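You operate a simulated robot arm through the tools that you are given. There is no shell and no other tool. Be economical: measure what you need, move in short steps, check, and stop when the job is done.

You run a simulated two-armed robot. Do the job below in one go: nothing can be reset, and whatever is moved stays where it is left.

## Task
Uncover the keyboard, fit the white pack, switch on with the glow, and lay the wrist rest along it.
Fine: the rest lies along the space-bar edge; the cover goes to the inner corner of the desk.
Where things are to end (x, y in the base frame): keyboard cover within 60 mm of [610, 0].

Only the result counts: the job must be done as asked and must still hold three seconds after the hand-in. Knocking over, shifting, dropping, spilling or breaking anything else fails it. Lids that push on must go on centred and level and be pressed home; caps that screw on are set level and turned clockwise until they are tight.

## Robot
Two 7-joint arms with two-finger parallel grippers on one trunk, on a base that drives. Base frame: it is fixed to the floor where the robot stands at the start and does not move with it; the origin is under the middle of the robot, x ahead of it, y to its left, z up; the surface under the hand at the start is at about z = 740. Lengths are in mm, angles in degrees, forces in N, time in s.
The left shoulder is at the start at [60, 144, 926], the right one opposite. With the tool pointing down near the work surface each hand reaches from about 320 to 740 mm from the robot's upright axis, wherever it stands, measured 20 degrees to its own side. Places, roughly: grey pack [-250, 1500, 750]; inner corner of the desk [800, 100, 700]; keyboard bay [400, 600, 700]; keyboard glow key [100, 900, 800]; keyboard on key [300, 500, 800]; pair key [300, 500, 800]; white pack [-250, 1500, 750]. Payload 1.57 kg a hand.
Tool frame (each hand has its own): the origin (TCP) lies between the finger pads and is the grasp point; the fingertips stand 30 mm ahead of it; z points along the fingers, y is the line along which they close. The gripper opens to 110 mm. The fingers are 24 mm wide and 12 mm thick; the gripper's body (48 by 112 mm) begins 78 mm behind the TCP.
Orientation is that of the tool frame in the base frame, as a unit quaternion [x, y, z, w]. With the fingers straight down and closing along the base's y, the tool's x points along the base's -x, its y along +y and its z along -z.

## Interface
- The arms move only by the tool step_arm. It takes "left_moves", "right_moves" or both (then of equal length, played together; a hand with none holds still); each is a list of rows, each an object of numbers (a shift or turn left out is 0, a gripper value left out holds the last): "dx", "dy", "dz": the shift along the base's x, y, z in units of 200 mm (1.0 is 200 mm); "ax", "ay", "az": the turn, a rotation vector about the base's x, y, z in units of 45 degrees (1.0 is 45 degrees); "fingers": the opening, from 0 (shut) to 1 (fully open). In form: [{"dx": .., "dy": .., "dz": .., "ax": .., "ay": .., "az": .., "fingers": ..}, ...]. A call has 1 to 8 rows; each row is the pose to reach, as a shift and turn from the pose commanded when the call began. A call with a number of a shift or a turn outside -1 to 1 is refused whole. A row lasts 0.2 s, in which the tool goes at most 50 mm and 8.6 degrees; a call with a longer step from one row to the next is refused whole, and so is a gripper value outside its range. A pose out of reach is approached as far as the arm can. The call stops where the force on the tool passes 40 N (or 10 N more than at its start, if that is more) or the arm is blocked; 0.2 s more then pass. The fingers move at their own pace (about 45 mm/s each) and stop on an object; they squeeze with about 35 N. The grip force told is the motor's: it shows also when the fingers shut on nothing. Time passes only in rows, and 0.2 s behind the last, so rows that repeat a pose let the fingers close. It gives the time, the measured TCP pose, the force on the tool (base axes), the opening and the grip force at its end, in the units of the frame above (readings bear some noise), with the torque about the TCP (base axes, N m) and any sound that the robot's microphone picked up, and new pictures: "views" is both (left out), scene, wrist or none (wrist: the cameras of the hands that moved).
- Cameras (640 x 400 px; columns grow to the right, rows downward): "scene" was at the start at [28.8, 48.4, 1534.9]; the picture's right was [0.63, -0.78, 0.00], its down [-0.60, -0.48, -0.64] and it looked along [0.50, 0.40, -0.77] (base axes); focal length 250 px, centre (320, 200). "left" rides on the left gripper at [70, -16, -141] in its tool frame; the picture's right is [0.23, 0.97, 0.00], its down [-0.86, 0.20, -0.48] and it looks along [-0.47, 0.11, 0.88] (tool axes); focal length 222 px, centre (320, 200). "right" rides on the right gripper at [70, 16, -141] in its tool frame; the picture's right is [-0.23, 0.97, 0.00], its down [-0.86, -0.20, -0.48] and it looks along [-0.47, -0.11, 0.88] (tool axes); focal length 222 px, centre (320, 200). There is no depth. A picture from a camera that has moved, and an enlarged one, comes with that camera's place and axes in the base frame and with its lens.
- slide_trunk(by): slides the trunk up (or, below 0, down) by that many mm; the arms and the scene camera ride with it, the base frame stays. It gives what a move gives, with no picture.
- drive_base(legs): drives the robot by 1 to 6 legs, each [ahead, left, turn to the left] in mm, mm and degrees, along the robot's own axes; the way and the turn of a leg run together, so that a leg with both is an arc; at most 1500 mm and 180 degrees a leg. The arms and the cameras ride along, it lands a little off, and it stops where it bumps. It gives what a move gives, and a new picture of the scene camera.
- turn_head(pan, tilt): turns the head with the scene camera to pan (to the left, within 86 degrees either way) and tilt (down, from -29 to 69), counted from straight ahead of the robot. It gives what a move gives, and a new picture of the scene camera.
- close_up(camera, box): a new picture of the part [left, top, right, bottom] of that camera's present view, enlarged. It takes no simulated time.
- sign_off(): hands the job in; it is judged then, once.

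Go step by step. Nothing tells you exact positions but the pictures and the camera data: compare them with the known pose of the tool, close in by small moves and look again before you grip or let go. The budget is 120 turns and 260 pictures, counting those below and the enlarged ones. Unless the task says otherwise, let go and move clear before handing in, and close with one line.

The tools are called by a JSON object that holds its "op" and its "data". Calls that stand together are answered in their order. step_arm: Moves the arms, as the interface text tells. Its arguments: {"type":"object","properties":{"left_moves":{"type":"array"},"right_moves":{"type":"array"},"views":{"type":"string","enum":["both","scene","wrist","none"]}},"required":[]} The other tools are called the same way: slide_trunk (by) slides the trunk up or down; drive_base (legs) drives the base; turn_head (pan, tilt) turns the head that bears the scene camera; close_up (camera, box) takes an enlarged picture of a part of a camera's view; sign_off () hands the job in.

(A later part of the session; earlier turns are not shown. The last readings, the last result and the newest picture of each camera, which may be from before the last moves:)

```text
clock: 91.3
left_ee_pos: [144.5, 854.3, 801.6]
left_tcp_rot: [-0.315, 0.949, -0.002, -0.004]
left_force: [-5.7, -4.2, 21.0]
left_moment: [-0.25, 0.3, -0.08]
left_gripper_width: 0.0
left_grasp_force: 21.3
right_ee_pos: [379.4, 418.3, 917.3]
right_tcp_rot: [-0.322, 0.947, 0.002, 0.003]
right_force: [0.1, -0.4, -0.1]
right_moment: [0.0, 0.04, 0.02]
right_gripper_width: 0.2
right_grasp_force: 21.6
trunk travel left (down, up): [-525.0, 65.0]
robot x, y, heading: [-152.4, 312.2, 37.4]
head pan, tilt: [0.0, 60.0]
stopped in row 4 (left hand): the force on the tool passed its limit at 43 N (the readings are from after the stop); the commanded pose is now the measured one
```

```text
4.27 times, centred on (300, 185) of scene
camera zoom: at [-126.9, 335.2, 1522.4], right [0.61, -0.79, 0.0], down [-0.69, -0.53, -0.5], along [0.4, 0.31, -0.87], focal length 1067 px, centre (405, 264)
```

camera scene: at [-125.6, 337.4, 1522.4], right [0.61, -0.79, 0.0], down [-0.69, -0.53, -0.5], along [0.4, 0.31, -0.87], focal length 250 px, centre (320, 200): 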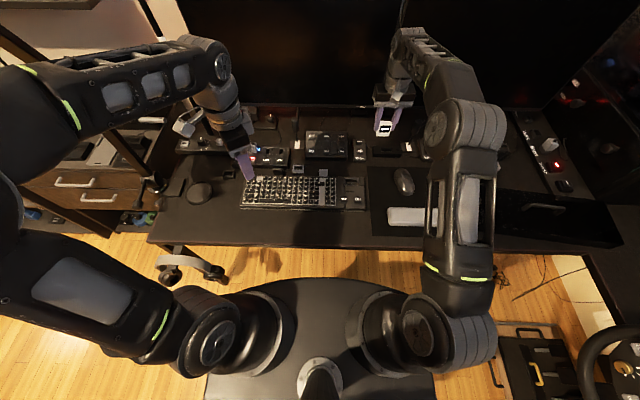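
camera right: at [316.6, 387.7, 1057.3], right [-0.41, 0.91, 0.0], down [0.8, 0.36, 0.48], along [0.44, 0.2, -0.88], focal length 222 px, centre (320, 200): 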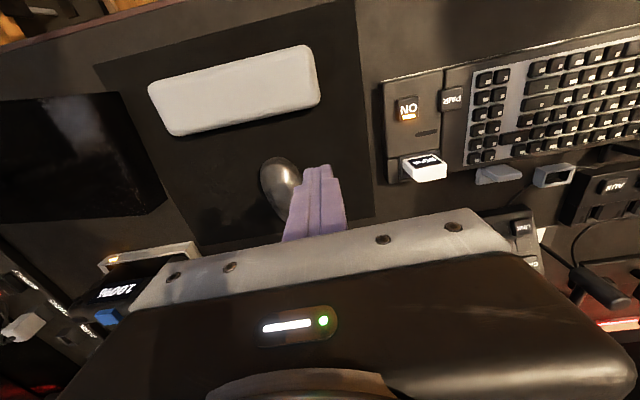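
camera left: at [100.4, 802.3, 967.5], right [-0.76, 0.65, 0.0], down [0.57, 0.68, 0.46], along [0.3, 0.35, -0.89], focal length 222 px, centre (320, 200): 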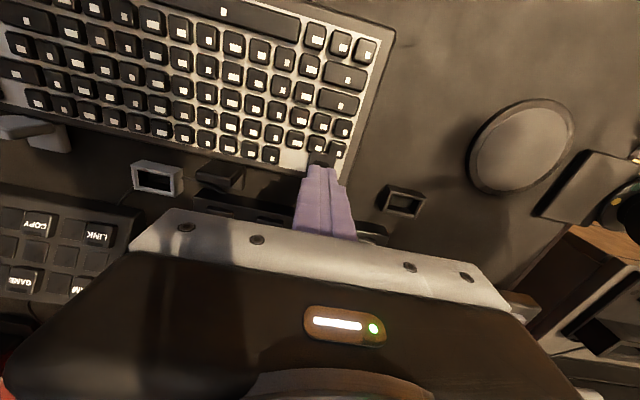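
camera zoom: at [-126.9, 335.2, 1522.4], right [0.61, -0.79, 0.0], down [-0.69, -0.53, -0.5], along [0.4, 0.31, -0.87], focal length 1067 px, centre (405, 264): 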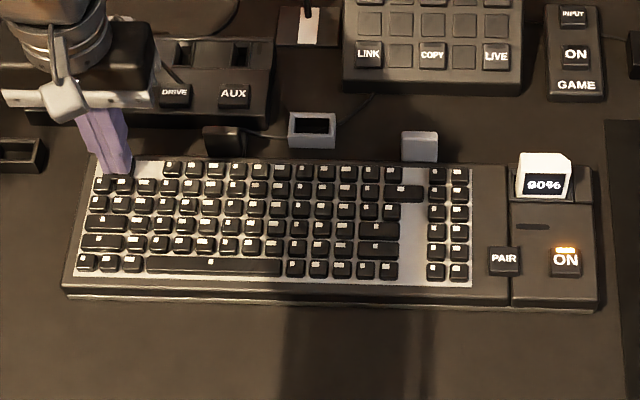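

No click, but firm contact. I lift and look at the key.

{"op": "step_arm", "data": {"left_moves": [{"dz": 0.05}, {"dz": 0.15, "dx": 0.05, "dy": 0.04}, {"dz": 0.3, "dx": 0.15, "dy": 0.12}], "views": "wrist"}}

{"op": "close_up", "data": {"camera": "left", "box": [270, 70, 410, 190]}}

{"op": "close_up", "data": {"camera": "scene", "box": [235, 170, 275, 200]}}

```text
clock: 92.1
left_ee_pos: [173.7, 878.0, 859.4]
left_tcp_rot: [-0.315, 0.949, -0.004, -0.004]
left_force: [-0.4, -0.4, -0.3]
left_moment: [0.02, -0.01, -0.01]
left_gripper_width: 0.0
left_grasp_force: 20.9
right_ee_pos: [380.3, 417.9, 916.2]
right_tcp_rot: [-0.322, 0.947, 0.002, 0.002]
right_force: [-0.2, -1.1, 0.0]
right_moment: [0.03, -0.01, 0.0]
right_gripper_width: 0.1
right_grasp_force: 21.0
trunk travel left (down, up): [-525.0, 65.0]
robot x, y, heading: [-151.0, 315.3, 37.6]
head pan, tilt: [0.0, 60.0]
camera left: at [129.1, 825.9, 1001.2], right [-0.76, 0.65, 0.0], down [0.57, 0.68, 0.47], along [0.3, 0.36, -0.88], focal length 222 px, centre (320, 200)
```

left: 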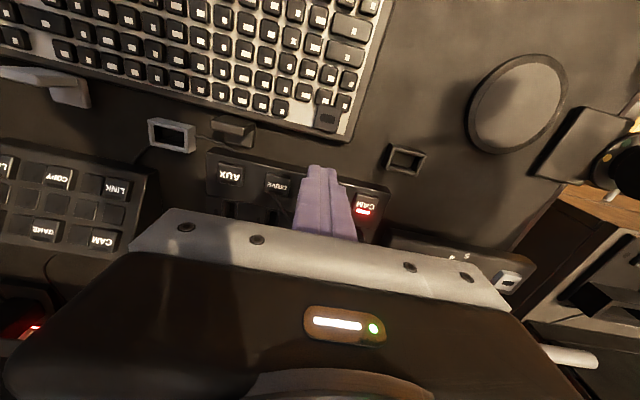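

```text
3.33 times, centred on (340, 130) of left
camera zoom: at [129.1, 825.9, 1001.2], right [-0.76, 0.65, 0.0], down [0.57, 0.68, 0.47], along [0.3, 0.36, -0.88], focal length 740 px, centre (253, 433)
```

zoom: 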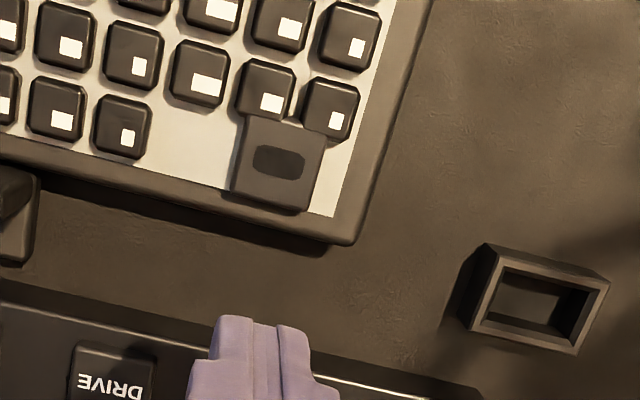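

```text
13.33 times, centred on (255, 185) of scene
camera zoom: at [-125.5, 337.1, 1522.3], right [0.61, -0.79, 0.0], down [-0.69, -0.53, -0.5], along [0.4, 0.3, -0.87], focal length 3333 px, centre (1187, 400)
```

zoom: 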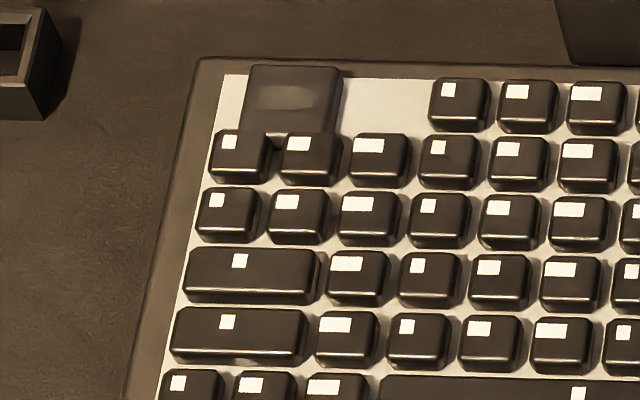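

The glow key's dish is unlit and it gives no click alone. "Switch on with the glow" likely means holding it while pressing ON. I position both hands: left over glow, right over ON.

{"op": "step_arm", "data": {"left_moves": [{"dx": -0.05, "dy": -0.04}, {"dx": -0.1, "dy": -0.08}, {"dx": -0.151, "dy": -0.12}, {"dx": -0.151, "dy": -0.12, "dz": -0.1}, {"dx": -0.151, "dy": -0.12, "dz": -0.2}, {"dx": -0.151, "dy": -0.12, "dz": -0.24}], "right_moves": [{"dx": -0.13, "dy": 0.13}, {"dx": -0.26, "dy": 0.26}, {"dx": -0.4, "dy": 0.4}, {"dx": -0.4, "dy": 0.4, "dz": -0.2}, {"dx": -0.4, "dy": 0.4, "dz": -0.38}, {"dx": -0.4, "dy": 0.4, "dz": -0.52}], "views": "scene"}}

{"op": "close_up", "data": {"camera": "right", "box": [260, 100, 400, 220]}}

```text
clock: 93.5
left_ee_pos: [145.0, 854.5, 810.3]
left_tcp_rot: [-0.315, 0.949, -0.003, -0.004]
left_force: [0.9, -0.2, -0.2]
left_moment: [0.0, 0.0, 0.02]
left_gripper_width: 0.0
left_grasp_force: 21.3
right_ee_pos: [300.1, 498.7, 813.2]
right_tcp_rot: [-0.322, 0.947, 0.001, 0.003]
right_force: [-0.4, 0.4, -0.6]
right_moment: [0.0, -0.02, -0.01]
right_gripper_width: 0.0
right_grasp_force: 21.2
trunk travel left (down, up): [-525.0, 65.0]
robot x, y, heading: [-152.1, 315.8, 37.6]
head pan, tilt: [0.0, 60.0]
camera scene: at [-125.2, 337.5, 1522.4], right [0.61, -0.79, 0.0], down [-0.69, -0.53, -0.5], along [0.4, 0.3, -0.87], focal length 250 px, centre (320, 200)
```

scene: 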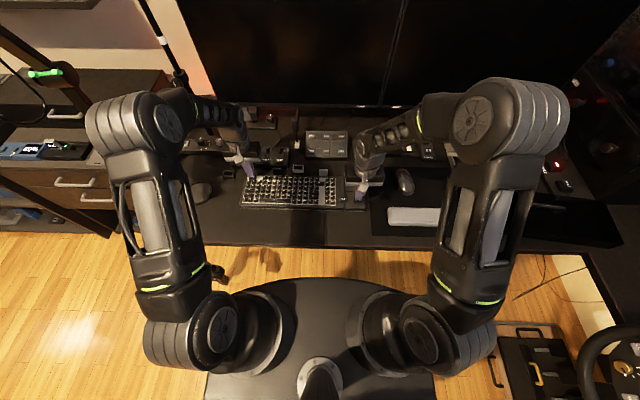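

```text
3.33 times, centred on (330, 160) of right
camera zoom: at [236.3, 468.8, 952.9], right [-0.41, 0.91, 0.0], down [0.8, 0.36, 0.48], along [0.44, 0.2, -0.88], focal length 740 px, centre (287, 333)
```

zoom: 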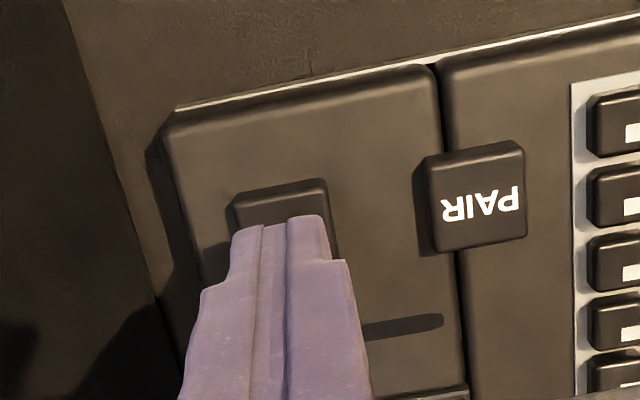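

Press glow first with gentle hold.

{"op": "step_arm", "data": {"left_moves": [{"dz": -0.02}, {"dz": -0.032}, {"dz": -0.04}, {"dz": -0.045}, {"dz": -0.05}, {"dz": -0.05}, {"dz": -0.05}], "views": "none"}}

{"op": "close_up", "data": {"camera": "scene", "box": [230, 160, 380, 215]}}

```text
clock: 95.1
left_ee_pos: [145.0, 855.2, 802.6]
left_tcp_rot: [-0.314, 0.949, -0.002, -0.004]
left_force: [-1.8, 0.5, 8.5]
left_moment: [-0.04, 0.12, -0.02]
left_gripper_width: 0.2
left_grasp_force: 21.3
right_ee_pos: [300.2, 498.6, 812.4]
right_tcp_rot: [-0.321, 0.947, 0.002, 0.003]
right_force: [0.0, -0.5, 0.4]
right_moment: [-0.04, 0.01, 0.03]
right_gripper_width: 0.0
right_grasp_force: 21.6
trunk travel left (down, up): [-525.0, 65.0]
robot x, y, heading: [-155.0, 317.8, 37.7]
head pan, tilt: [0.0, 60.0]
```

```text
4.27 times, centred on (305, 188) of scene
camera zoom: at [-126.3, 336.4, 1522.5], right [0.61, -0.79, 0.0], down [-0.69, -0.53, -0.5], along [0.4, 0.31, -0.87], focal length 1067 px, centre (384, 253)
```

zoom: 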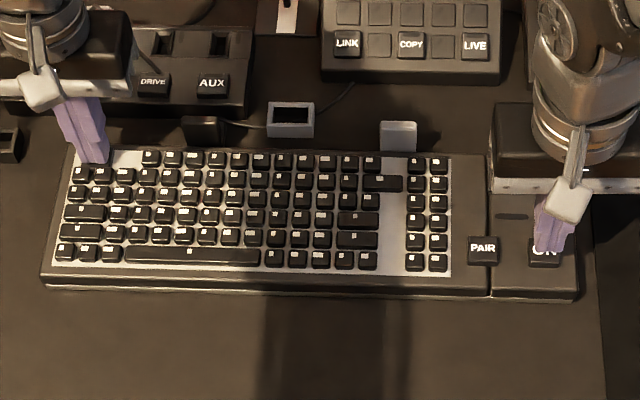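

Glow held with ~8 N. Now press ON with the right hand.

{"op": "step_arm", "data": {"right_moves": [{"dz": -0.035}, {"dz": -0.05}, {"dz": -0.06}, {"dz": -0.07}, {"dz": -0.078}, {"dz": -0.05}, {"dz": 0.0}], "views": "none"}}

{"op": "close_up", "data": {"camera": "scene", "box": [230, 160, 380, 215]}}

```text
clock: 96.7
left_ee_pos: [144.7, 855.1, 802.1]
left_tcp_rot: [-0.315, 0.949, -0.002, -0.002]
left_force: [-1.3, 3.4, 14.0]
left_moment: [0.06, 0.18, -0.01]
left_gripper_width: 0.0
left_grasp_force: 22.0
right_ee_pos: [301.0, 498.8, 812.3]
right_tcp_rot: [-0.323, 0.947, 0.002, 0.003]
right_force: [-0.3, 0.6, 0.6]
right_moment: [-0.01, -0.02, 0.0]
right_gripper_width: 0.2
right_grasp_force: 21.5
trunk travel left (down, up): [-525.0, 65.0]
robot x, y, heading: [-154.0, 313.6, 37.5]
head pan, tilt: [0.0, 60.0]
heard: click
```

```text
4.27 times, centred on (305, 188) of scene
camera zoom: at [-126.5, 336.3, 1522.4], right [0.61, -0.79, 0.0], down [-0.69, -0.53, -0.5], along [0.4, 0.31, -0.87], focal length 1067 px, centre (384, 253)
```

zoom: 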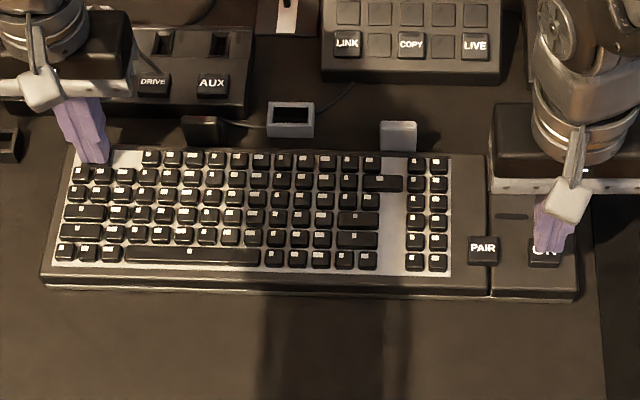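

Raise the right hand to see the lamp, keeping the glow key held.

{"op": "step_arm", "data": {"right_moves": [{"dz": 0.1}, {"dz": 0.2, "dx": 0.1, "dy": -0.1}, {"dz": 0.2, "dx": 0.25, "dy": -0.25}], "views": "none"}}

{"op": "close_up", "data": {"camera": "scene", "box": [230, 160, 380, 215]}}

```text
clock: 97.5
left_ee_pos: [144.6, 855.1, 801.9]
left_tcp_rot: [-0.315, 0.949, -0.002, -0.004]
left_force: [0.3, 5.7, 15.9]
left_moment: [0.09, 0.16, -0.05]
left_gripper_width: 0.0
left_grasp_force: 21.1
right_ee_pos: [348.5, 447.8, 853.8]
right_tcp_rot: [-0.322, 0.947, 0.002, 0.003]
right_force: [0.3, -0.3, -0.9]
right_moment: [0.0, 0.0, 0.0]
right_gripper_width: 0.2
right_grasp_force: 21.5
trunk travel left (down, up): [-525.0, 65.0]
robot x, y, heading: [-149.1, 311.6, 37.5]
head pan, tilt: [0.0, 60.0]
```

```text
4.27 times, centred on (305, 188) of scene
camera zoom: at [-126.1, 336.1, 1522.4], right [0.61, -0.79, 0.0], down [-0.69, -0.53, -0.5], along [0.4, 0.31, -0.87], focal length 1067 px, centre (384, 253)
```

zoom: 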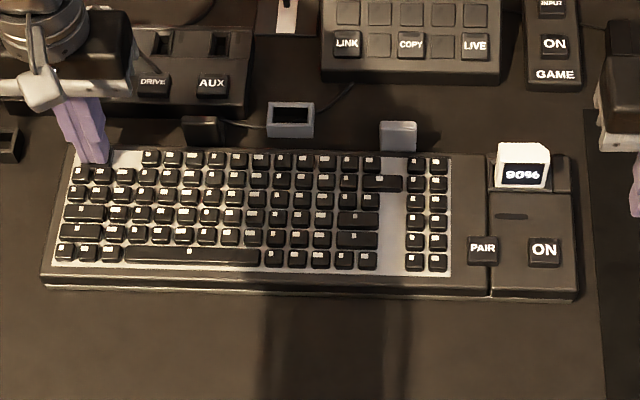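

It switched off. Press ON again with glow still held.

{"op": "step_arm", "data": {"right_moves": [{"dx": -0.15, "dy": 0.15}, {"dx": -0.25, "dy": 0.25, "dz": -0.03}, {"dx": -0.25, "dy": 0.25, "dz": -0.18}, {"dx": -0.25, "dy": 0.25, "dz": -0.24}, {"dx": -0.25, "dy": 0.25, "dz": -0.26}, {"dx": -0.25, "dy": 0.25, "dz": -0.278}, {"dx": -0.25, "dy": 0.25, "dz": -0.278}], "views": "none"}}

{"op": "step_arm", "data": {"right_moves": [{"dz": 0.12}, {"dz": 0.3, "dx": 0.1, "dy": -0.1}, {"dz": 0.3, "dx": 0.25, "dy": -0.25}], "views": "none"}}

{"op": "close_up", "data": {"camera": "scene", "box": [230, 160, 380, 215]}}

```text
clock: 99.1
left_ee_pos: [145.1, 855.2, 801.1]
left_tcp_rot: [-0.315, 0.949, -0.004, -0.004]
left_force: [1.0, 7.1, 17.8]
left_moment: [0.11, 0.14, -0.02]
left_gripper_width: 0.0
left_grasp_force: 21.3
right_ee_pos: [299.8, 499.2, 797.9]
right_tcp_rot: [-0.321, 0.947, 0.002, 0.003]
right_force: [-0.1, -0.3, 2.6]
right_moment: [-0.01, 0.0, 0.01]
right_gripper_width: 0.3
right_grasp_force: 21.5
trunk travel left (down, up): [-525.0, 65.0]
robot x, y, heading: [-152.7, 313.3, 37.5]
head pan, tilt: [0.0, 60.0]
heard: click
```

```text
clock: 99.9
left_ee_pos: [144.7, 854.6, 801.0]
left_tcp_rot: [-0.314, 0.949, -0.003, -0.005]
left_force: [-0.2, 6.3, 18.2]
left_moment: [0.13, 0.14, -0.11]
left_gripper_width: 0.1
left_grasp_force: 21.5
right_ee_pos: [350.3, 447.4, 857.5]
right_tcp_rot: [-0.322, 0.947, 0.001, 0.004]
right_force: [0.0, 0.3, 0.0]
right_moment: [0.0, 0.0, -0.02]
right_gripper_width: 0.0
right_grasp_force: 21.3
trunk travel left (down, up): [-525.0, 65.0]
robot x, y, heading: [-156.9, 314.0, 37.4]
head pan, tilt: [0.0, 60.0]
```

```text
4.27 times, centred on (305, 188) of scene
camera zoom: at [-126.1, 335.9, 1522.4], right [0.61, -0.79, 0.0], down [-0.69, -0.53, -0.5], along [0.4, 0.31, -0.87], focal length 1067 px, centre (384, 253)
```

zoom: 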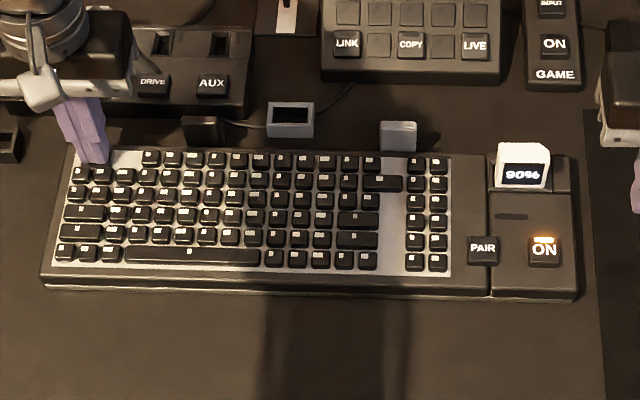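

ON is lit again but no glow; the flat fingertip is as large as the key and likely bottoms on the rim. I lift and tilt the left hand 20° so only a fingertip edge presses the key's centre.

{"op": "step_arm", "data": {"left_moves": [{"dz": 0.12}, {"dz": 0.2, "ax": 0.09, "ay": -0.12}, {"dz": 0.2, "ax": 0.18, "ay": -0.24}, {"dz": 0.15, "ax": 0.267, "ay": -0.356}], "views": "wrist"}}

{"op": "close_up", "data": {"camera": "scene", "box": [235, 160, 285, 200]}}

{"op": "close_up", "data": {"camera": "left", "box": [260, 90, 400, 210]}}

```text
clock: 100.9
left_ee_pos: [144.5, 855.9, 831.3]
left_tcp_rot: [-0.309, 0.936, 0.052, 0.161]
left_force: [0.7, 0.5, -0.3]
left_moment: [-0.03, 0.01, -0.04]
left_gripper_width: 0.0
left_grasp_force: 21.2
right_ee_pos: [350.7, 449.2, 857.4]
right_tcp_rot: [-0.321, 0.947, 0.001, 0.003]
right_force: [0.3, -0.1, -0.1]
right_moment: [0.03, 0.0, -0.03]
right_gripper_width: 0.0
right_grasp_force: 20.6
trunk travel left (down, up): [-525.0, 65.0]
robot x, y, heading: [-150.2, 316.3, 37.7]
head pan, tilt: [0.0, 60.0]
camera left: at [63.6, 774.9, 941.4], right [-0.75, 0.65, -0.08], down [0.4, 0.55, 0.74], along [0.52, 0.52, -0.67], focal length 222 px, centre (320, 200)
```

left: 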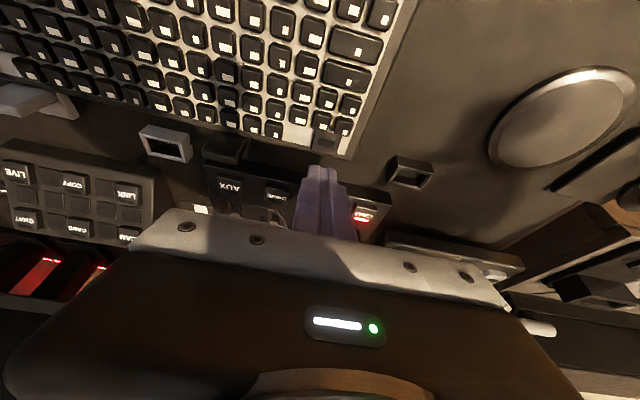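

```text
10.00 times, centred on (260, 180) of scene
camera zoom: at [-125.7, 337.1, 1522.4], right [0.61, -0.79, 0.0], down [-0.69, -0.53, -0.5], along [0.4, 0.3, -0.87], focal length 2500 px, centre (920, 400)
```

zoom: 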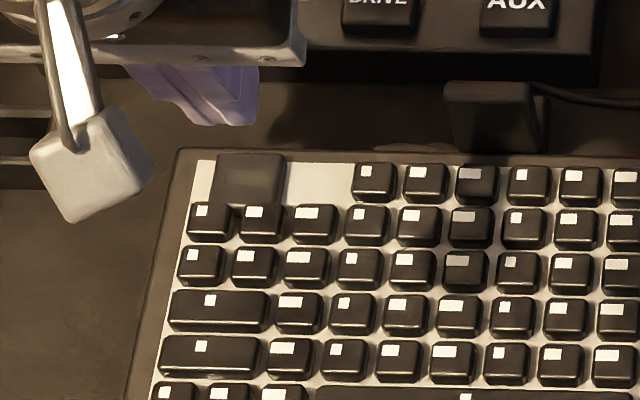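

```text
3.33 times, centred on (330, 150) of left
camera zoom: at [63.6, 774.9, 941.4], right [-0.75, 0.65, -0.08], down [0.4, 0.55, 0.74], along [0.52, 0.52, -0.67], focal length 740 px, centre (287, 367)
```

zoom: 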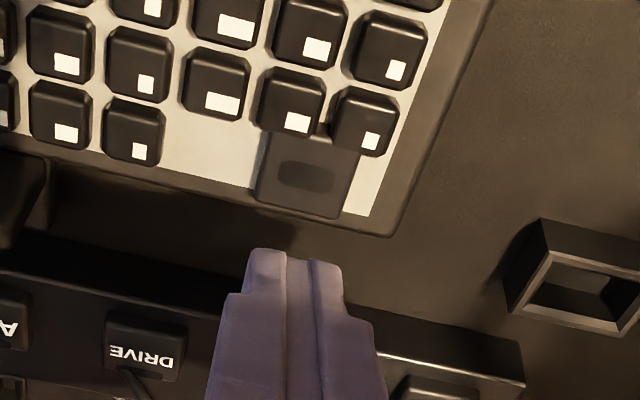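

The neighbouring keys stand taller than the glow plate—my flat tip hit them. I now press with the tilted edge slightly toward the rear of the plate.

{"op": "step_arm", "data": {"left_moves": [{"dx": 0.013, "dy": 0.01, "dz": -0.08}, {"dx": 0.013, "dy": 0.01, "dz": -0.12}, {"dx": 0.013, "dy": 0.01, "dz": -0.14}, {"dx": 0.013, "dy": 0.01, "dz": -0.15}, {"dx": 0.013, "dy": 0.01, "dz": -0.16}], "views": "wrist"}}

{"op": "close_up", "data": {"camera": "left", "box": [260, 90, 400, 210]}}

{"op": "close_up", "data": {"camera": "scene", "box": [230, 160, 380, 215]}}

```text
clock: 102.1
left_ee_pos: [148.0, 856.8, 799.2]
left_tcp_rot: [-0.309, 0.936, 0.052, 0.161]
left_force: [-1.2, -0.5, 5.1]
left_moment: [-0.03, 0.06, -0.05]
left_gripper_width: 0.0
left_grasp_force: 21.8
right_ee_pos: [348.8, 448.3, 858.1]
right_tcp_rot: [-0.321, 0.947, 0.001, 0.003]
right_force: [0.1, 0.5, 1.1]
right_moment: [0.02, -0.02, -0.04]
right_gripper_width: 0.0
right_grasp_force: 21.4
trunk travel left (down, up): [-525.0, 65.0]
robot x, y, heading: [-155.9, 314.9, 37.6]
head pan, tilt: [0.0, 60.0]
heard: click
camera left: at [66.5, 777.1, 909.4], right [-0.75, 0.65, -0.08], down [0.4, 0.55, 0.74], along [0.52, 0.52, -0.67], focal length 222 px, centre (320, 200)
```

left: 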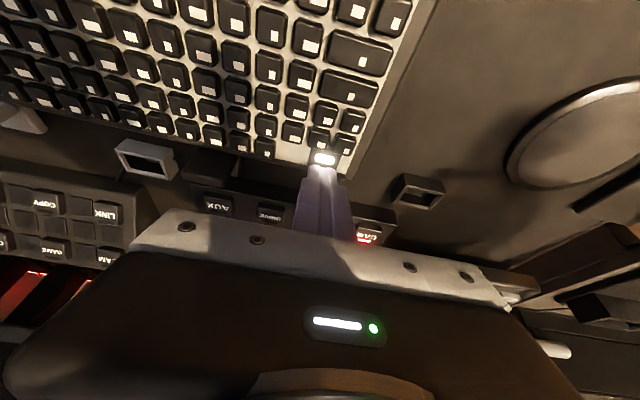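

```text
3.33 times, centred on (330, 150) of left
camera zoom: at [66.5, 777.1, 909.4], right [-0.75, 0.65, -0.08], down [0.4, 0.55, 0.74], along [0.52, 0.52, -0.67], focal length 740 px, centre (287, 367)
```

zoom: 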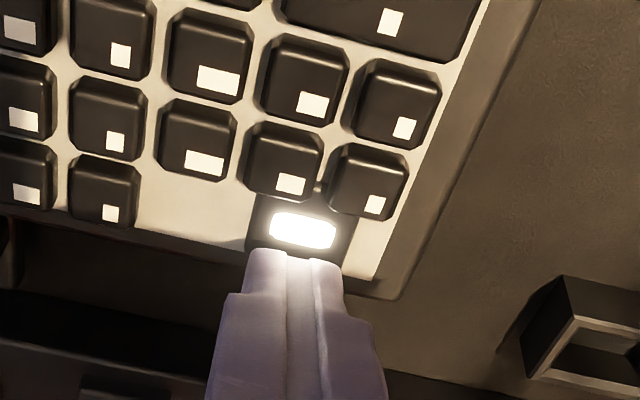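

```text
4.27 times, centred on (305, 188) of scene
camera zoom: at [-126.0, 336.7, 1522.5], right [0.61, -0.79, 0.0], down [-0.69, -0.53, -0.5], along [0.4, 0.3, -0.87], focal length 1067 px, centre (384, 253)
```

zoom: 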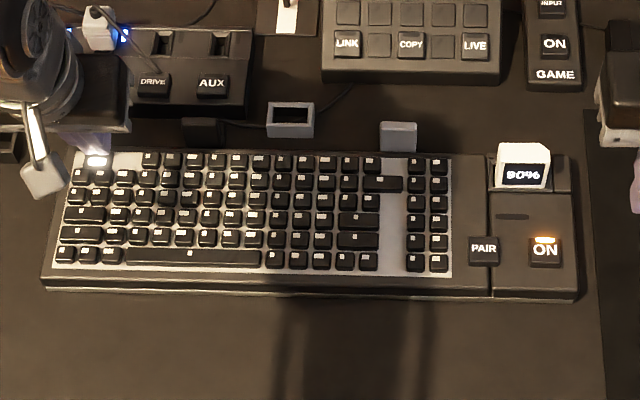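

Click and the glow key's lamp is lit. Release and see whether it stays.

{"op": "step_arm", "data": {"left_moves": [{"dz": 0.1}, {"dz": 0.25}, {"dz": 0.4, "dx": -0.05, "dy": 0.1}, {"dz": 0.55, "dx": -0.1, "dy": 0.2}], "views": "none"}}

{"op": "close_up", "data": {"camera": "scene", "box": [230, 160, 380, 215]}}

```text
clock: 103.1
left_ee_pos: [126.6, 895.6, 909.5]
left_tcp_rot: [-0.31, 0.936, 0.052, 0.16]
left_force: [-0.1, -0.4, -1.7]
left_moment: [0.02, 0.0, -0.03]
left_gripper_width: 0.0
left_grasp_force: 21.4
right_ee_pos: [348.8, 449.4, 857.4]
right_tcp_rot: [-0.321, 0.947, 0.002, 0.003]
right_force: [0.2, -0.3, 0.4]
right_moment: [0.01, -0.01, 0.01]
right_gripper_width: 0.0
right_grasp_force: 21.1
trunk travel left (down, up): [-525.0, 65.0]
robot x, y, heading: [-157.4, 312.1, 37.7]
head pan, tilt: [0.0, 60.0]
```

```text
4.27 times, centred on (305, 188) of scene
camera zoom: at [-126.1, 337.1, 1522.3], right [0.61, -0.79, 0.0], down [-0.69, -0.53, -0.5], along [0.4, 0.3, -0.87], focal length 1067 px, centre (384, 253)
```

zoom: 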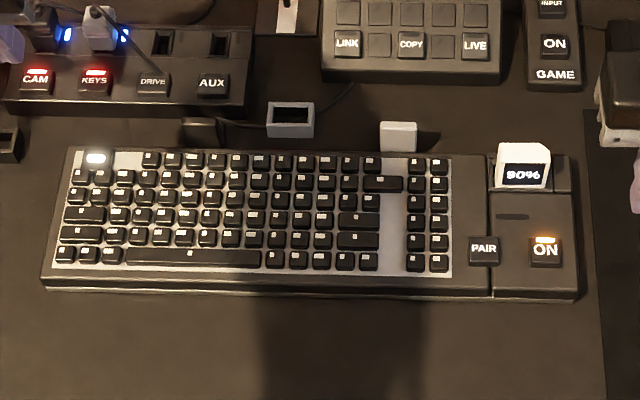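

Glow stays lit, keyboard is on. Now the wrist rest (≈[367, 320]): I turn the right gripper to close across its short side and open it above.

{"op": "step_arm", "data": {"right_moves": [{"az": 0.167, "dz": 0.1, "dx": 0.015, "dy": -0.1}, {"az": 0.333, "dz": 0.2, "dx": 0.03, "dy": -0.2}, {"az": 0.5, "dz": 0.3, "dx": 0.045, "dy": -0.3}, {"az": 0.667, "dz": 0.3, "dx": 0.06, "dy": -0.4}, {"az": 0.833, "dz": 0.3, "dx": 0.075, "dy": -0.52}, {"az": 1.0, "dz": 0.3, "dx": 0.09, "dy": -0.64}], "views": "none"}}

{"op": "step_arm", "data": {"right_moves": [{"az": 0.167, "fingers": 1}, {"az": 0.333, "fingers": 1}, {"az": 0.5, "fingers": 1}, {"az": 0.667, "fingers": 1}, {"az": 0.833, "fingers": 1}, {"az": 1.0, "fingers": 1}], "views": "both"}}

{"op": "close_up", "data": {"camera": "scene", "box": [340, 160, 480, 240]}}

```text
clock: 104.5
left_ee_pos: [128.8, 896.1, 908.9]
left_tcp_rot: [-0.309, 0.936, 0.052, 0.159]
left_force: [-0.4, 0.0, 0.3]
left_moment: [0.01, -0.01, 0.0]
left_gripper_width: 0.0
left_grasp_force: 20.8
right_ee_pos: [367.0, 320.5, 919.6]
right_tcp_rot: [-0.661, 0.751, 0.003, 0.002]
right_force: [-0.3, 0.2, -0.8]
right_moment: [0.0, 0.0, 0.0]
right_gripper_width: 0.0
right_grasp_force: 21.1
trunk travel left (down, up): [-525.0, 65.0]
robot x, y, heading: [-154.3, 317.7, 37.6]
head pan, tilt: [0.0, 60.0]
```

```text
clock: 105.9
left_ee_pos: [127.7, 896.7, 909.6]
left_tcp_rot: [-0.31, 0.936, 0.052, 0.16]
left_force: [0.6, 0.5, -0.6]
left_moment: [0.03, 0.0, -0.02]
left_gripper_width: 0.2
left_grasp_force: 21.6
right_ee_pos: [369.2, 319.9, 916.4]
right_tcp_rot: [0.897, -0.441, -0.004, -0.001]
right_force: [-0.5, 0.5, 0.2]
right_moment: [0.03, 0.02, 0.02]
right_gripper_width: 110.0
right_grasp_force: 0.0
trunk travel left (down, up): [-525.0, 65.0]
robot x, y, heading: [-157.2, 314.0, 37.5]
head pan, tilt: [0.0, 60.0]
camera scene: at [-125.7, 337.1, 1522.4], right [0.61, -0.79, 0.0], down [-0.69, -0.53, -0.5], along [0.4, 0.3, -0.87], focal length 250 px, centre (320, 200)
camera right: at [400.2, 255.0, 1057.5], right [-0.91, -0.41, 0.0], down [-0.36, 0.8, 0.48], along [-0.2, 0.44, -0.88], focal length 222 px, centre (320, 200)
```

scene: 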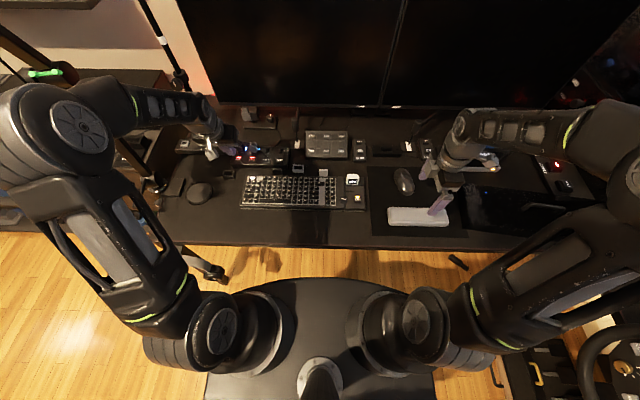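
right: 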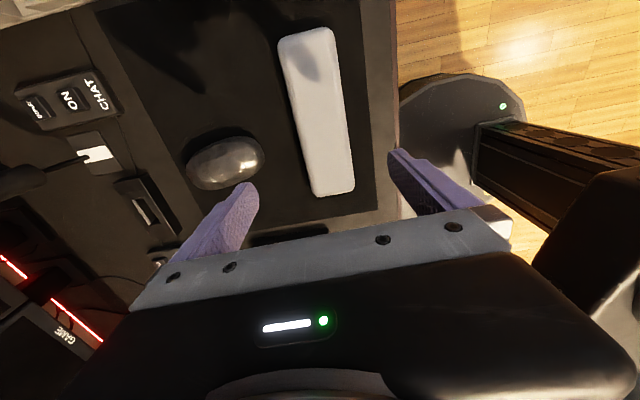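

```text
4.57 times, centred on (410, 200) of scene
camera zoom: at [-125.7, 337.1, 1522.4], right [0.61, -0.79, 0.0], down [-0.69, -0.53, -0.5], along [0.4, 0.3, -0.87], focal length 1143 px, centre (-91, 200)
```

zoom: 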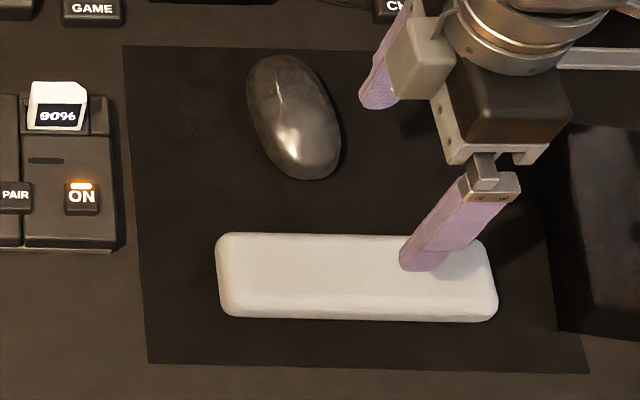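

Rest centre ≈[373.5, 303], 200×62 mm, along ≈126°. Centre over it and descend to z≈800.

{"op": "step_arm", "data": {"right_moves": [{"dx": 0.0215, "dy": -0.0845, "az": -0.03, "dz": -0.1}, {"dx": 0.0215, "dy": -0.0845, "az": -0.03, "dz": -0.3}, {"dx": 0.0215, "dy": -0.0845, "az": -0.03, "dz": -0.45}, {"dx": 0.0215, "dy": -0.0845, "az": -0.03, "dz": -0.58}], "views": "wrist"}}

{"op": "close_up", "data": {"camera": "scene", "box": [370, 180, 470, 240]}}

```text
clock: 106.9
left_ee_pos: [128.3, 897.5, 909.1]
left_tcp_rot: [-0.309, 0.936, 0.053, 0.161]
left_force: [0.2, -0.1, 0.0]
left_moment: [-0.03, 0.01, -0.01]
left_gripper_width: 0.0
left_grasp_force: 21.3
right_ee_pos: [373.4, 304.0, 800.3]
right_tcp_rot: [0.892, -0.453, -0.004, -0.001]
right_force: [-0.1, 0.8, 0.1]
right_moment: [-0.01, 0.04, 0.02]
right_gripper_width: 109.9
right_grasp_force: 0.2
trunk travel left (down, up): [-525.0, 65.0]
robot x, y, heading: [-153.5, 315.4, 37.6]
head pan, tilt: [0.0, 60.0]
camera right: at [403.0, 238.0, 941.5], right [-0.92, -0.39, 0.0], down [-0.34, 0.81, 0.48], along [-0.19, 0.44, -0.88], focal length 222 px, centre (320, 200)
```

right: 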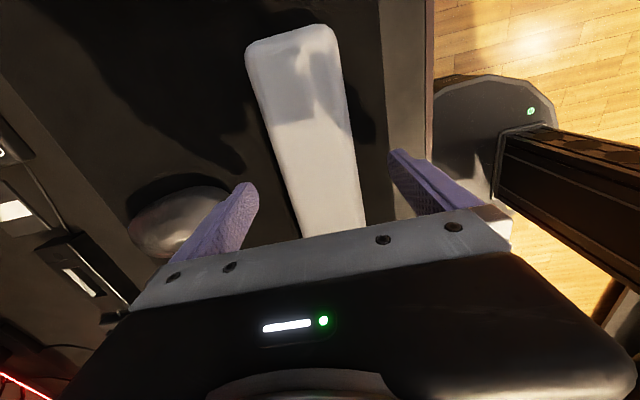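

```text
6.40 times, centred on (420, 210) of scene
camera zoom: at [-125.2, 337.3, 1522.4], right [0.61, -0.79, 0.0], down [-0.69, -0.53, -0.5], along [0.4, 0.3, -0.87], focal length 1600 px, centre (-320, 136)
```

zoom: 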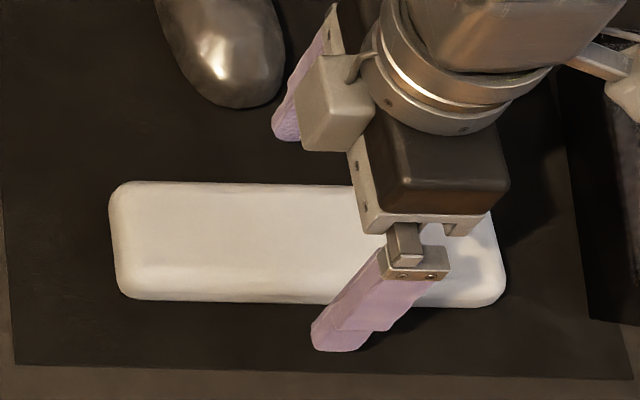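

Narrow the opening to clear the mouse, descend and close on the rest.

{"op": "step_arm", "data": {"right_moves": [{"fingers": 0.78}, {"fingers": 0.78}, {"fingers": 0.78, "dz": -0.06}, {"fingers": 0.78, "dz": -0.1}, {"fingers": 0.78, "dz": -0.115}], "views": "none"}}

{"op": "close_up", "data": {"camera": "scene", "box": [370, 180, 470, 240]}}

```text
clock: 108.1
left_ee_pos: [128.2, 897.0, 910.2]
left_tcp_rot: [-0.309, 0.936, 0.053, 0.161]
left_force: [0.3, 0.1, 0.0]
left_moment: [0.02, 0.01, 0.0]
left_gripper_width: 0.0
left_grasp_force: 21.6
right_ee_pos: [373.7, 302.9, 777.6]
right_tcp_rot: [0.892, -0.453, -0.004, -0.001]
right_force: [1.2, 0.4, -0.3]
right_moment: [-0.01, -0.01, -0.01]
right_gripper_width: 85.9
right_grasp_force: 0.0
trunk travel left (down, up): [-525.0, 65.0]
robot x, y, heading: [-151.7, 315.8, 37.4]
head pan, tilt: [0.0, 60.0]
```

```text
6.40 times, centred on (420, 210) of scene
camera zoom: at [-125.6, 337.1, 1522.4], right [0.61, -0.79, 0.0], down [-0.69, -0.53, -0.5], along [0.4, 0.3, -0.87], focal length 1600 px, centre (-320, 136)
```

zoom: 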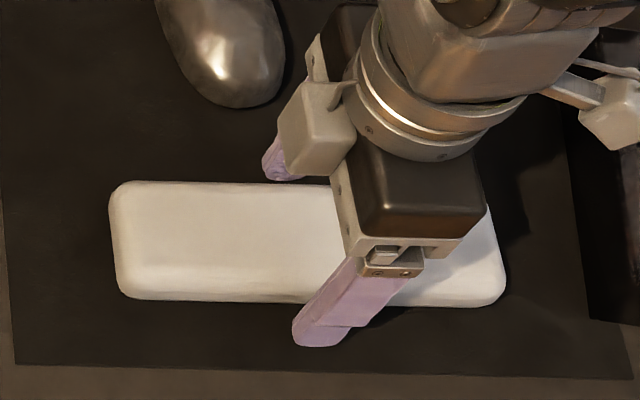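

Clear of the mouse. Close the grip.

{"op": "step_arm", "data": {"right_moves": [{"dz": -0.006, "fingers": 0.4}, {"dz": -0.006, "fingers": 0.4}, {"dz": -0.006, "fingers": 0.4}, {"dz": -0.006, "fingers": 0.4}], "views": "none"}}

{"op": "step_arm", "data": {"right_moves": [{"dz": 0.05}, {"dz": 0.15}, {"dz": 0.3}, {"dz": 0.45}, {"dz": 0.5}], "views": "both"}}

{"op": "close_up", "data": {"camera": "scene", "box": [330, 160, 490, 240]}}

```text
clock: 109.1
left_ee_pos: [127.3, 896.3, 910.4]
left_tcp_rot: [-0.31, 0.936, 0.052, 0.161]
left_force: [-1.3, 1.4, -0.4]
left_moment: [-0.01, -0.02, 0.0]
left_gripper_width: 0.1
left_grasp_force: 21.2
right_ee_pos: [373.2, 303.6, 776.5]
right_tcp_rot: [0.892, -0.453, -0.004, -0.002]
right_force: [2.9, -0.2, 0.8]
right_moment: [0.07, -0.1, -0.1]
right_gripper_width: 64.5
right_grasp_force: 35.4
trunk travel left (down, up): [-525.0, 65.0]
robot x, y, heading: [-152.9, 316.5, 37.4]
head pan, tilt: [0.0, 60.0]
```

```text
clock: 110.3
left_ee_pos: [127.3, 896.9, 908.1]
left_tcp_rot: [-0.31, 0.936, 0.052, 0.16]
left_force: [0.3, 0.1, 0.0]
left_moment: [-0.03, -0.01, 0.0]
left_gripper_width: 0.0
left_grasp_force: 21.1
right_ee_pos: [372.9, 303.5, 875.5]
right_tcp_rot: [0.892, -0.453, -0.003, -0.001]
right_force: [0.2, 0.0, -3.2]
right_moment: [0.01, -0.01, -0.01]
right_gripper_width: 64.6
right_grasp_force: 34.6
trunk travel left (down, up): [-525.0, 65.0]
robot x, y, heading: [-156.6, 312.6, 37.4]
head pan, tilt: [0.0, 60.0]
camera scene: at [-125.5, 337.1, 1522.3], right [0.61, -0.79, 0.0], down [-0.69, -0.53, -0.5], along [0.4, 0.3, -0.87], focal length 250 px, centre (320, 200)
camera right: at [402.3, 237.3, 1017.0], right [-0.92, -0.39, 0.0], down [-0.34, 0.81, 0.48], along [-0.19, 0.44, -0.88], focal length 222 px, centre (320, 200)
```

scene: 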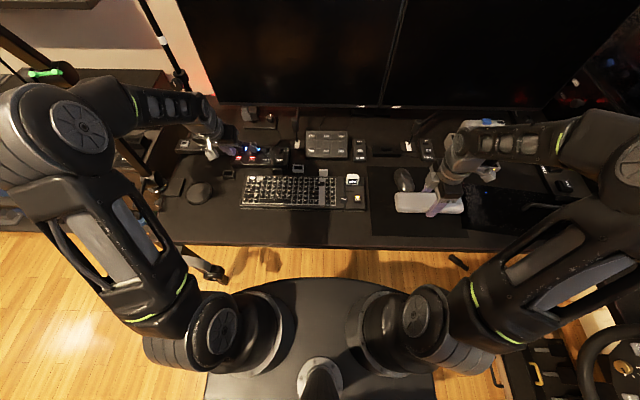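
right: 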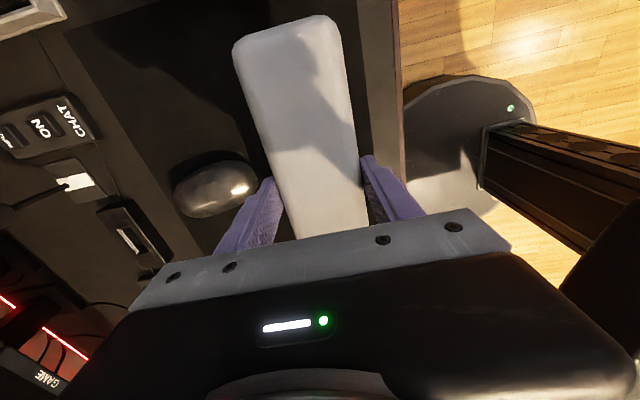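

```text
4.00 times, centred on (410, 200) of scene
camera zoom: at [-125.5, 337.1, 1522.3], right [0.61, -0.79, 0.0], down [-0.69, -0.53, -0.5], along [0.4, 0.3, -0.87], focal length 1000 px, centre (-40, 200)
```

zoom: 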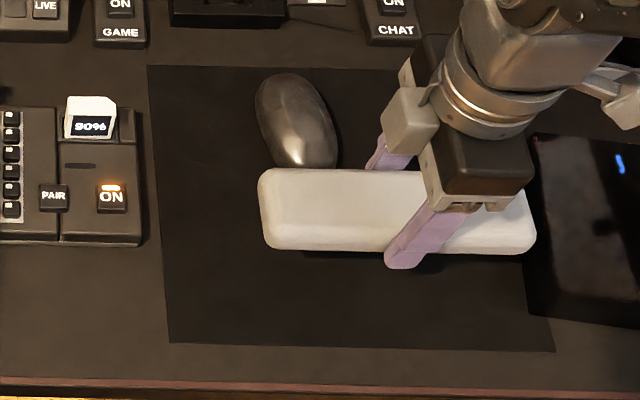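

The rest is held level. Carry it along the desk toward the keyboard front.

{"op": "step_arm", "data": {"right_moves": [{"dx": -0.13, "dy": 0.166}, {"dx": -0.26, "dy": 0.332}, {"dx": -0.39, "dy": 0.498}, {"dx": -0.52, "dy": 0.664}, {"dx": -0.65, "dy": 0.83}], "views": "none"}}

{"op": "step_arm", "data": {"right_moves": [{"dx": -0.123, "dy": 0.158}, {"dx": -0.246, "dy": 0.316}, {"dx": -0.369, "dy": 0.474}, {"dx": -0.492, "dy": 0.632}, {"dx": -0.613, "dy": 0.79}], "views": "both"}}

{"op": "close_up", "data": {"camera": "scene", "box": [230, 160, 380, 250]}}

```text
clock: 111.5
left_ee_pos: [127.1, 896.3, 909.1]
left_tcp_rot: [-0.31, 0.936, 0.052, 0.16]
left_force: [0.7, -0.5, 0.4]
left_moment: [-0.03, -0.01, 0.01]
left_gripper_width: 0.0
left_grasp_force: 20.8
right_ee_pos: [241.1, 470.7, 878.4]
right_tcp_rot: [0.891, -0.453, -0.003, -0.001]
right_force: [-1.0, 0.3, -2.2]
right_moment: [0.0, -0.01, 0.04]
right_gripper_width: 64.6
right_grasp_force: 35.3
trunk travel left (down, up): [-525.0, 65.0]
robot x, y, heading: [-156.1, 315.3, 37.5]
head pan, tilt: [0.0, 60.0]
```

```text
clock: 112.7
left_ee_pos: [127.0, 897.0, 908.5]
left_tcp_rot: [-0.31, 0.936, 0.052, 0.16]
left_force: [-1.4, 0.7, -0.9]
left_moment: [0.0, 0.0, 0.02]
left_gripper_width: 0.0
left_grasp_force: 21.5
right_ee_pos: [119.2, 629.8, 877.7]
right_tcp_rot: [0.891, -0.453, -0.002, -0.001]
right_force: [-1.1, 0.1, -3.2]
right_moment: [-0.01, -0.02, 0.0]
right_gripper_width: 64.6
right_grasp_force: 35.1
trunk travel left (down, up): [-525.0, 65.0]
robot x, y, heading: [-151.8, 315.9, 37.7]
head pan, tilt: [0.0, 60.0]
camera scene: at [-126.1, 338.1, 1522.3], right [0.61, -0.79, 0.0], down [-0.69, -0.53, -0.5], along [0.4, 0.3, -0.87], focal length 250 px, centre (320, 200)
camera right: at [149.8, 564.0, 1017.7], right [-0.92, -0.39, 0.0], down [-0.34, 0.81, 0.48], along [-0.19, 0.44, -0.88], focal length 222 px, centre (320, 200)
```

scene: 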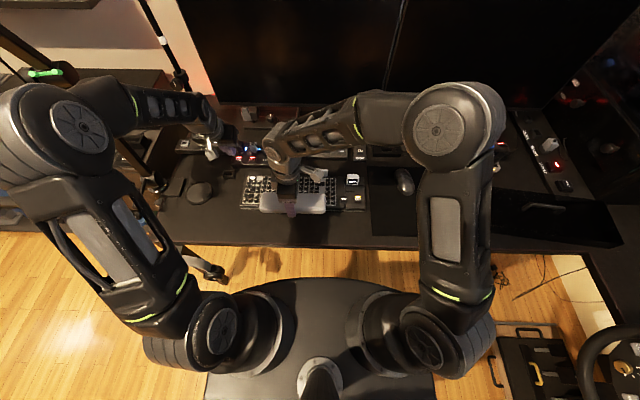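
right: 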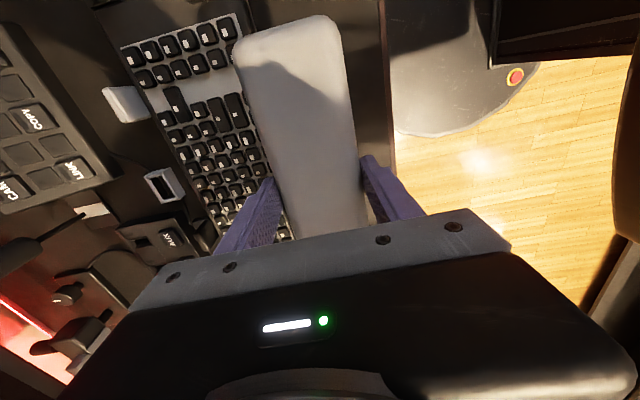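

```text
4.27 times, centred on (305, 205) of scene
camera zoom: at [-126.1, 338.1, 1522.3], right [0.61, -0.79, 0.0], down [-0.69, -0.53, -0.5], along [0.4, 0.3, -0.87], focal length 1067 px, centre (384, 179)
```

zoom: 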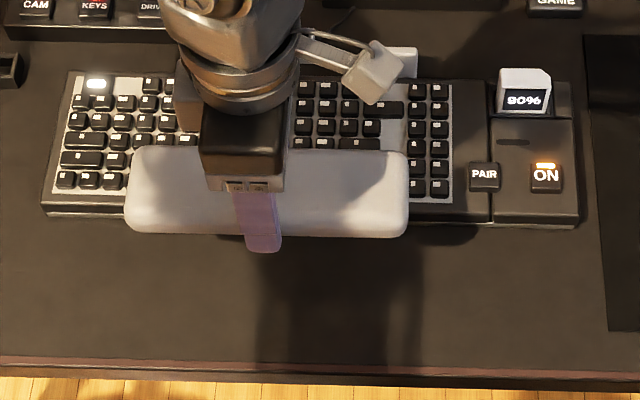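

Back finger needs room, so I'll set the rest ~19 mm off the edge first and then nudge it. Lower to just above the desk.

{"op": "step_arm", "data": {"right_moves": [{"dx": -0.037, "dy": -0.0275, "dz": -0.1}, {"dx": -0.037, "dy": -0.0275, "dz": -0.3}, {"dx": -0.037, "dy": -0.0275, "dz": -0.44}], "views": "wrist"}}

{"op": "close_up", "data": {"camera": "scene", "box": [230, 160, 380, 250]}}

```text
clock: 113.5
left_ee_pos: [127.7, 897.0, 910.3]
left_tcp_rot: [-0.31, 0.936, 0.052, 0.16]
left_force: [0.6, -0.2, 0.8]
left_moment: [-0.01, 0.03, 0.0]
left_gripper_width: 0.1
left_grasp_force: 21.3
right_ee_pos: [113.2, 623.2, 788.7]
right_tcp_rot: [0.892, -0.453, -0.002, 0.0]
right_force: [0.0, 0.4, -2.2]
right_moment: [0.01, 0.01, -0.01]
right_gripper_width: 64.5
right_grasp_force: 35.2
trunk travel left (down, up): [-525.0, 65.0]
robot x, y, heading: [-153.9, 312.2, 37.6]
head pan, tilt: [0.0, 60.0]
camera right: at [143.6, 556.8, 928.6], right [-0.92, -0.39, 0.0], down [-0.34, 0.81, 0.48], along [-0.19, 0.44, -0.88], focal length 222 px, centre (320, 200)
```

right: 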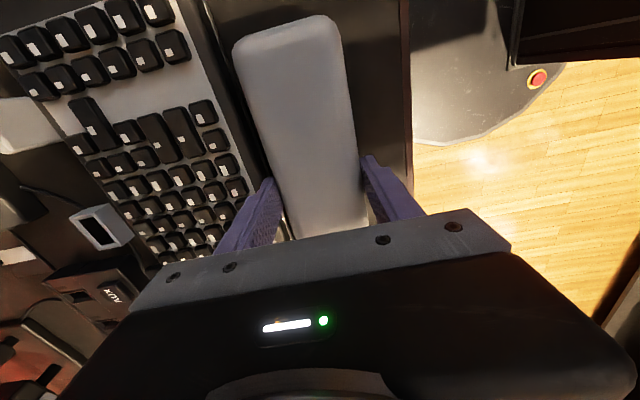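

```text
4.27 times, centred on (305, 205) of scene
camera zoom: at [-125.6, 337.6, 1522.4], right [0.61, -0.79, 0.0], down [-0.69, -0.53, -0.5], along [0.4, 0.3, -0.87], focal length 1067 px, centre (384, 179)
```

zoom: 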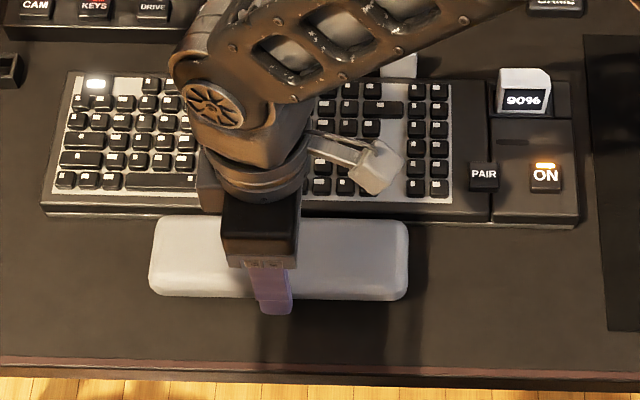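

Parallel with the front edge, finger clear. Lower to contact.

{"op": "step_arm", "data": {"right_moves": [{"dz": -0.03}, {"dz": -0.05}, {"dz": -0.062}, {"dz": -0.07}, {"dz": -0.076}], "views": "none"}}

{"op": "close_up", "data": {"camera": "scene", "box": [230, 160, 380, 250]}}

{"op": "close_up", "data": {"camera": "right", "box": [160, 0, 400, 240]}}

```text
clock: 114.7
left_ee_pos: [127.5, 896.2, 908.5]
left_tcp_rot: [-0.31, 0.936, 0.051, 0.16]
left_force: [-0.2, 0.1, 0.1]
left_moment: [-0.01, 0.07, 0.02]
left_gripper_width: 0.1
left_grasp_force: 21.4
right_ee_pos: [113.5, 623.4, 774.0]
right_tcp_rot: [0.892, -0.453, -0.003, 0.0]
right_force: [0.0, 0.4, -2.6]
right_moment: [-0.01, 0.03, -0.02]
right_gripper_width: 64.3
right_grasp_force: 35.0
trunk travel left (down, up): [-525.0, 65.0]
robot x, y, heading: [-154.1, 313.8, 37.5]
head pan, tilt: [0.0, 60.0]
```

```text
4.27 times, centred on (305, 205) of scene
camera zoom: at [-125.6, 337.3, 1522.4], right [0.61, -0.79, 0.0], down [-0.69, -0.53, -0.5], along [0.4, 0.3, -0.87], focal length 1067 px, centre (384, 179)
```

zoom: 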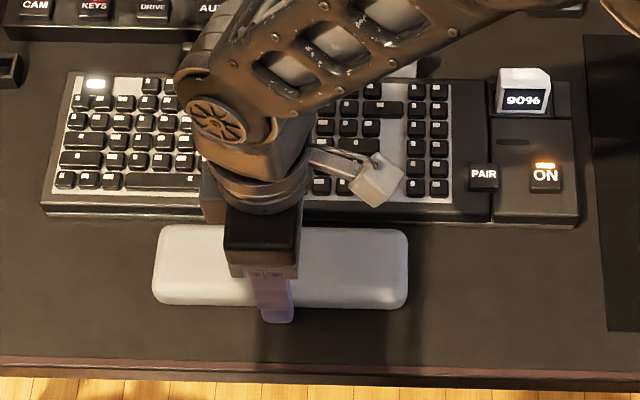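

```text
1.67 times, centred on (280, 120) of right
camera zoom: at [142.9, 556.2, 913.9], right [-0.92, -0.39, 0.0], down [-0.34, 0.81, 0.48], along [-0.19, 0.44, -0.88], focal length 370 px, centre (387, 333)
```

zoom: 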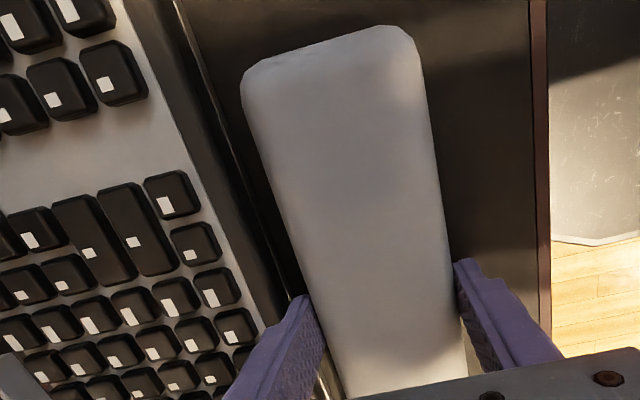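

No contact yet; continue 2 mm at a time.

{"op": "step_arm", "data": {"right_moves": [{"dz": -0.01}, {"dz": -0.02}, {"dz": -0.028}, {"dz": -0.035}], "views": "none"}}

```text
clock: 115.5
left_ee_pos: [127.6, 894.7, 911.5]
left_tcp_rot: [-0.309, 0.936, 0.052, 0.161]
left_force: [0.6, 0.6, -0.4]
left_moment: [0.04, 0.0, 0.0]
left_gripper_width: 0.0
left_grasp_force: 21.1
right_ee_pos: [113.8, 623.2, 773.2]
right_tcp_rot: [0.892, -0.453, -0.002, -0.003]
right_force: [-1.9, -9.6, 22.9]
right_moment: [-0.38, 0.39, 0.05]
right_gripper_width: 64.5
right_grasp_force: 34.7
trunk travel left (down, up): [-525.0, 65.0]
robot x, y, heading: [-152.0, 316.9, 37.7]
head pan, tilt: [0.0, 60.0]
stopped in row 3 (right hand): the force on the tool passed its limit at 44 N (the readings are from after the stop); the commanded pose is now the measured one
```

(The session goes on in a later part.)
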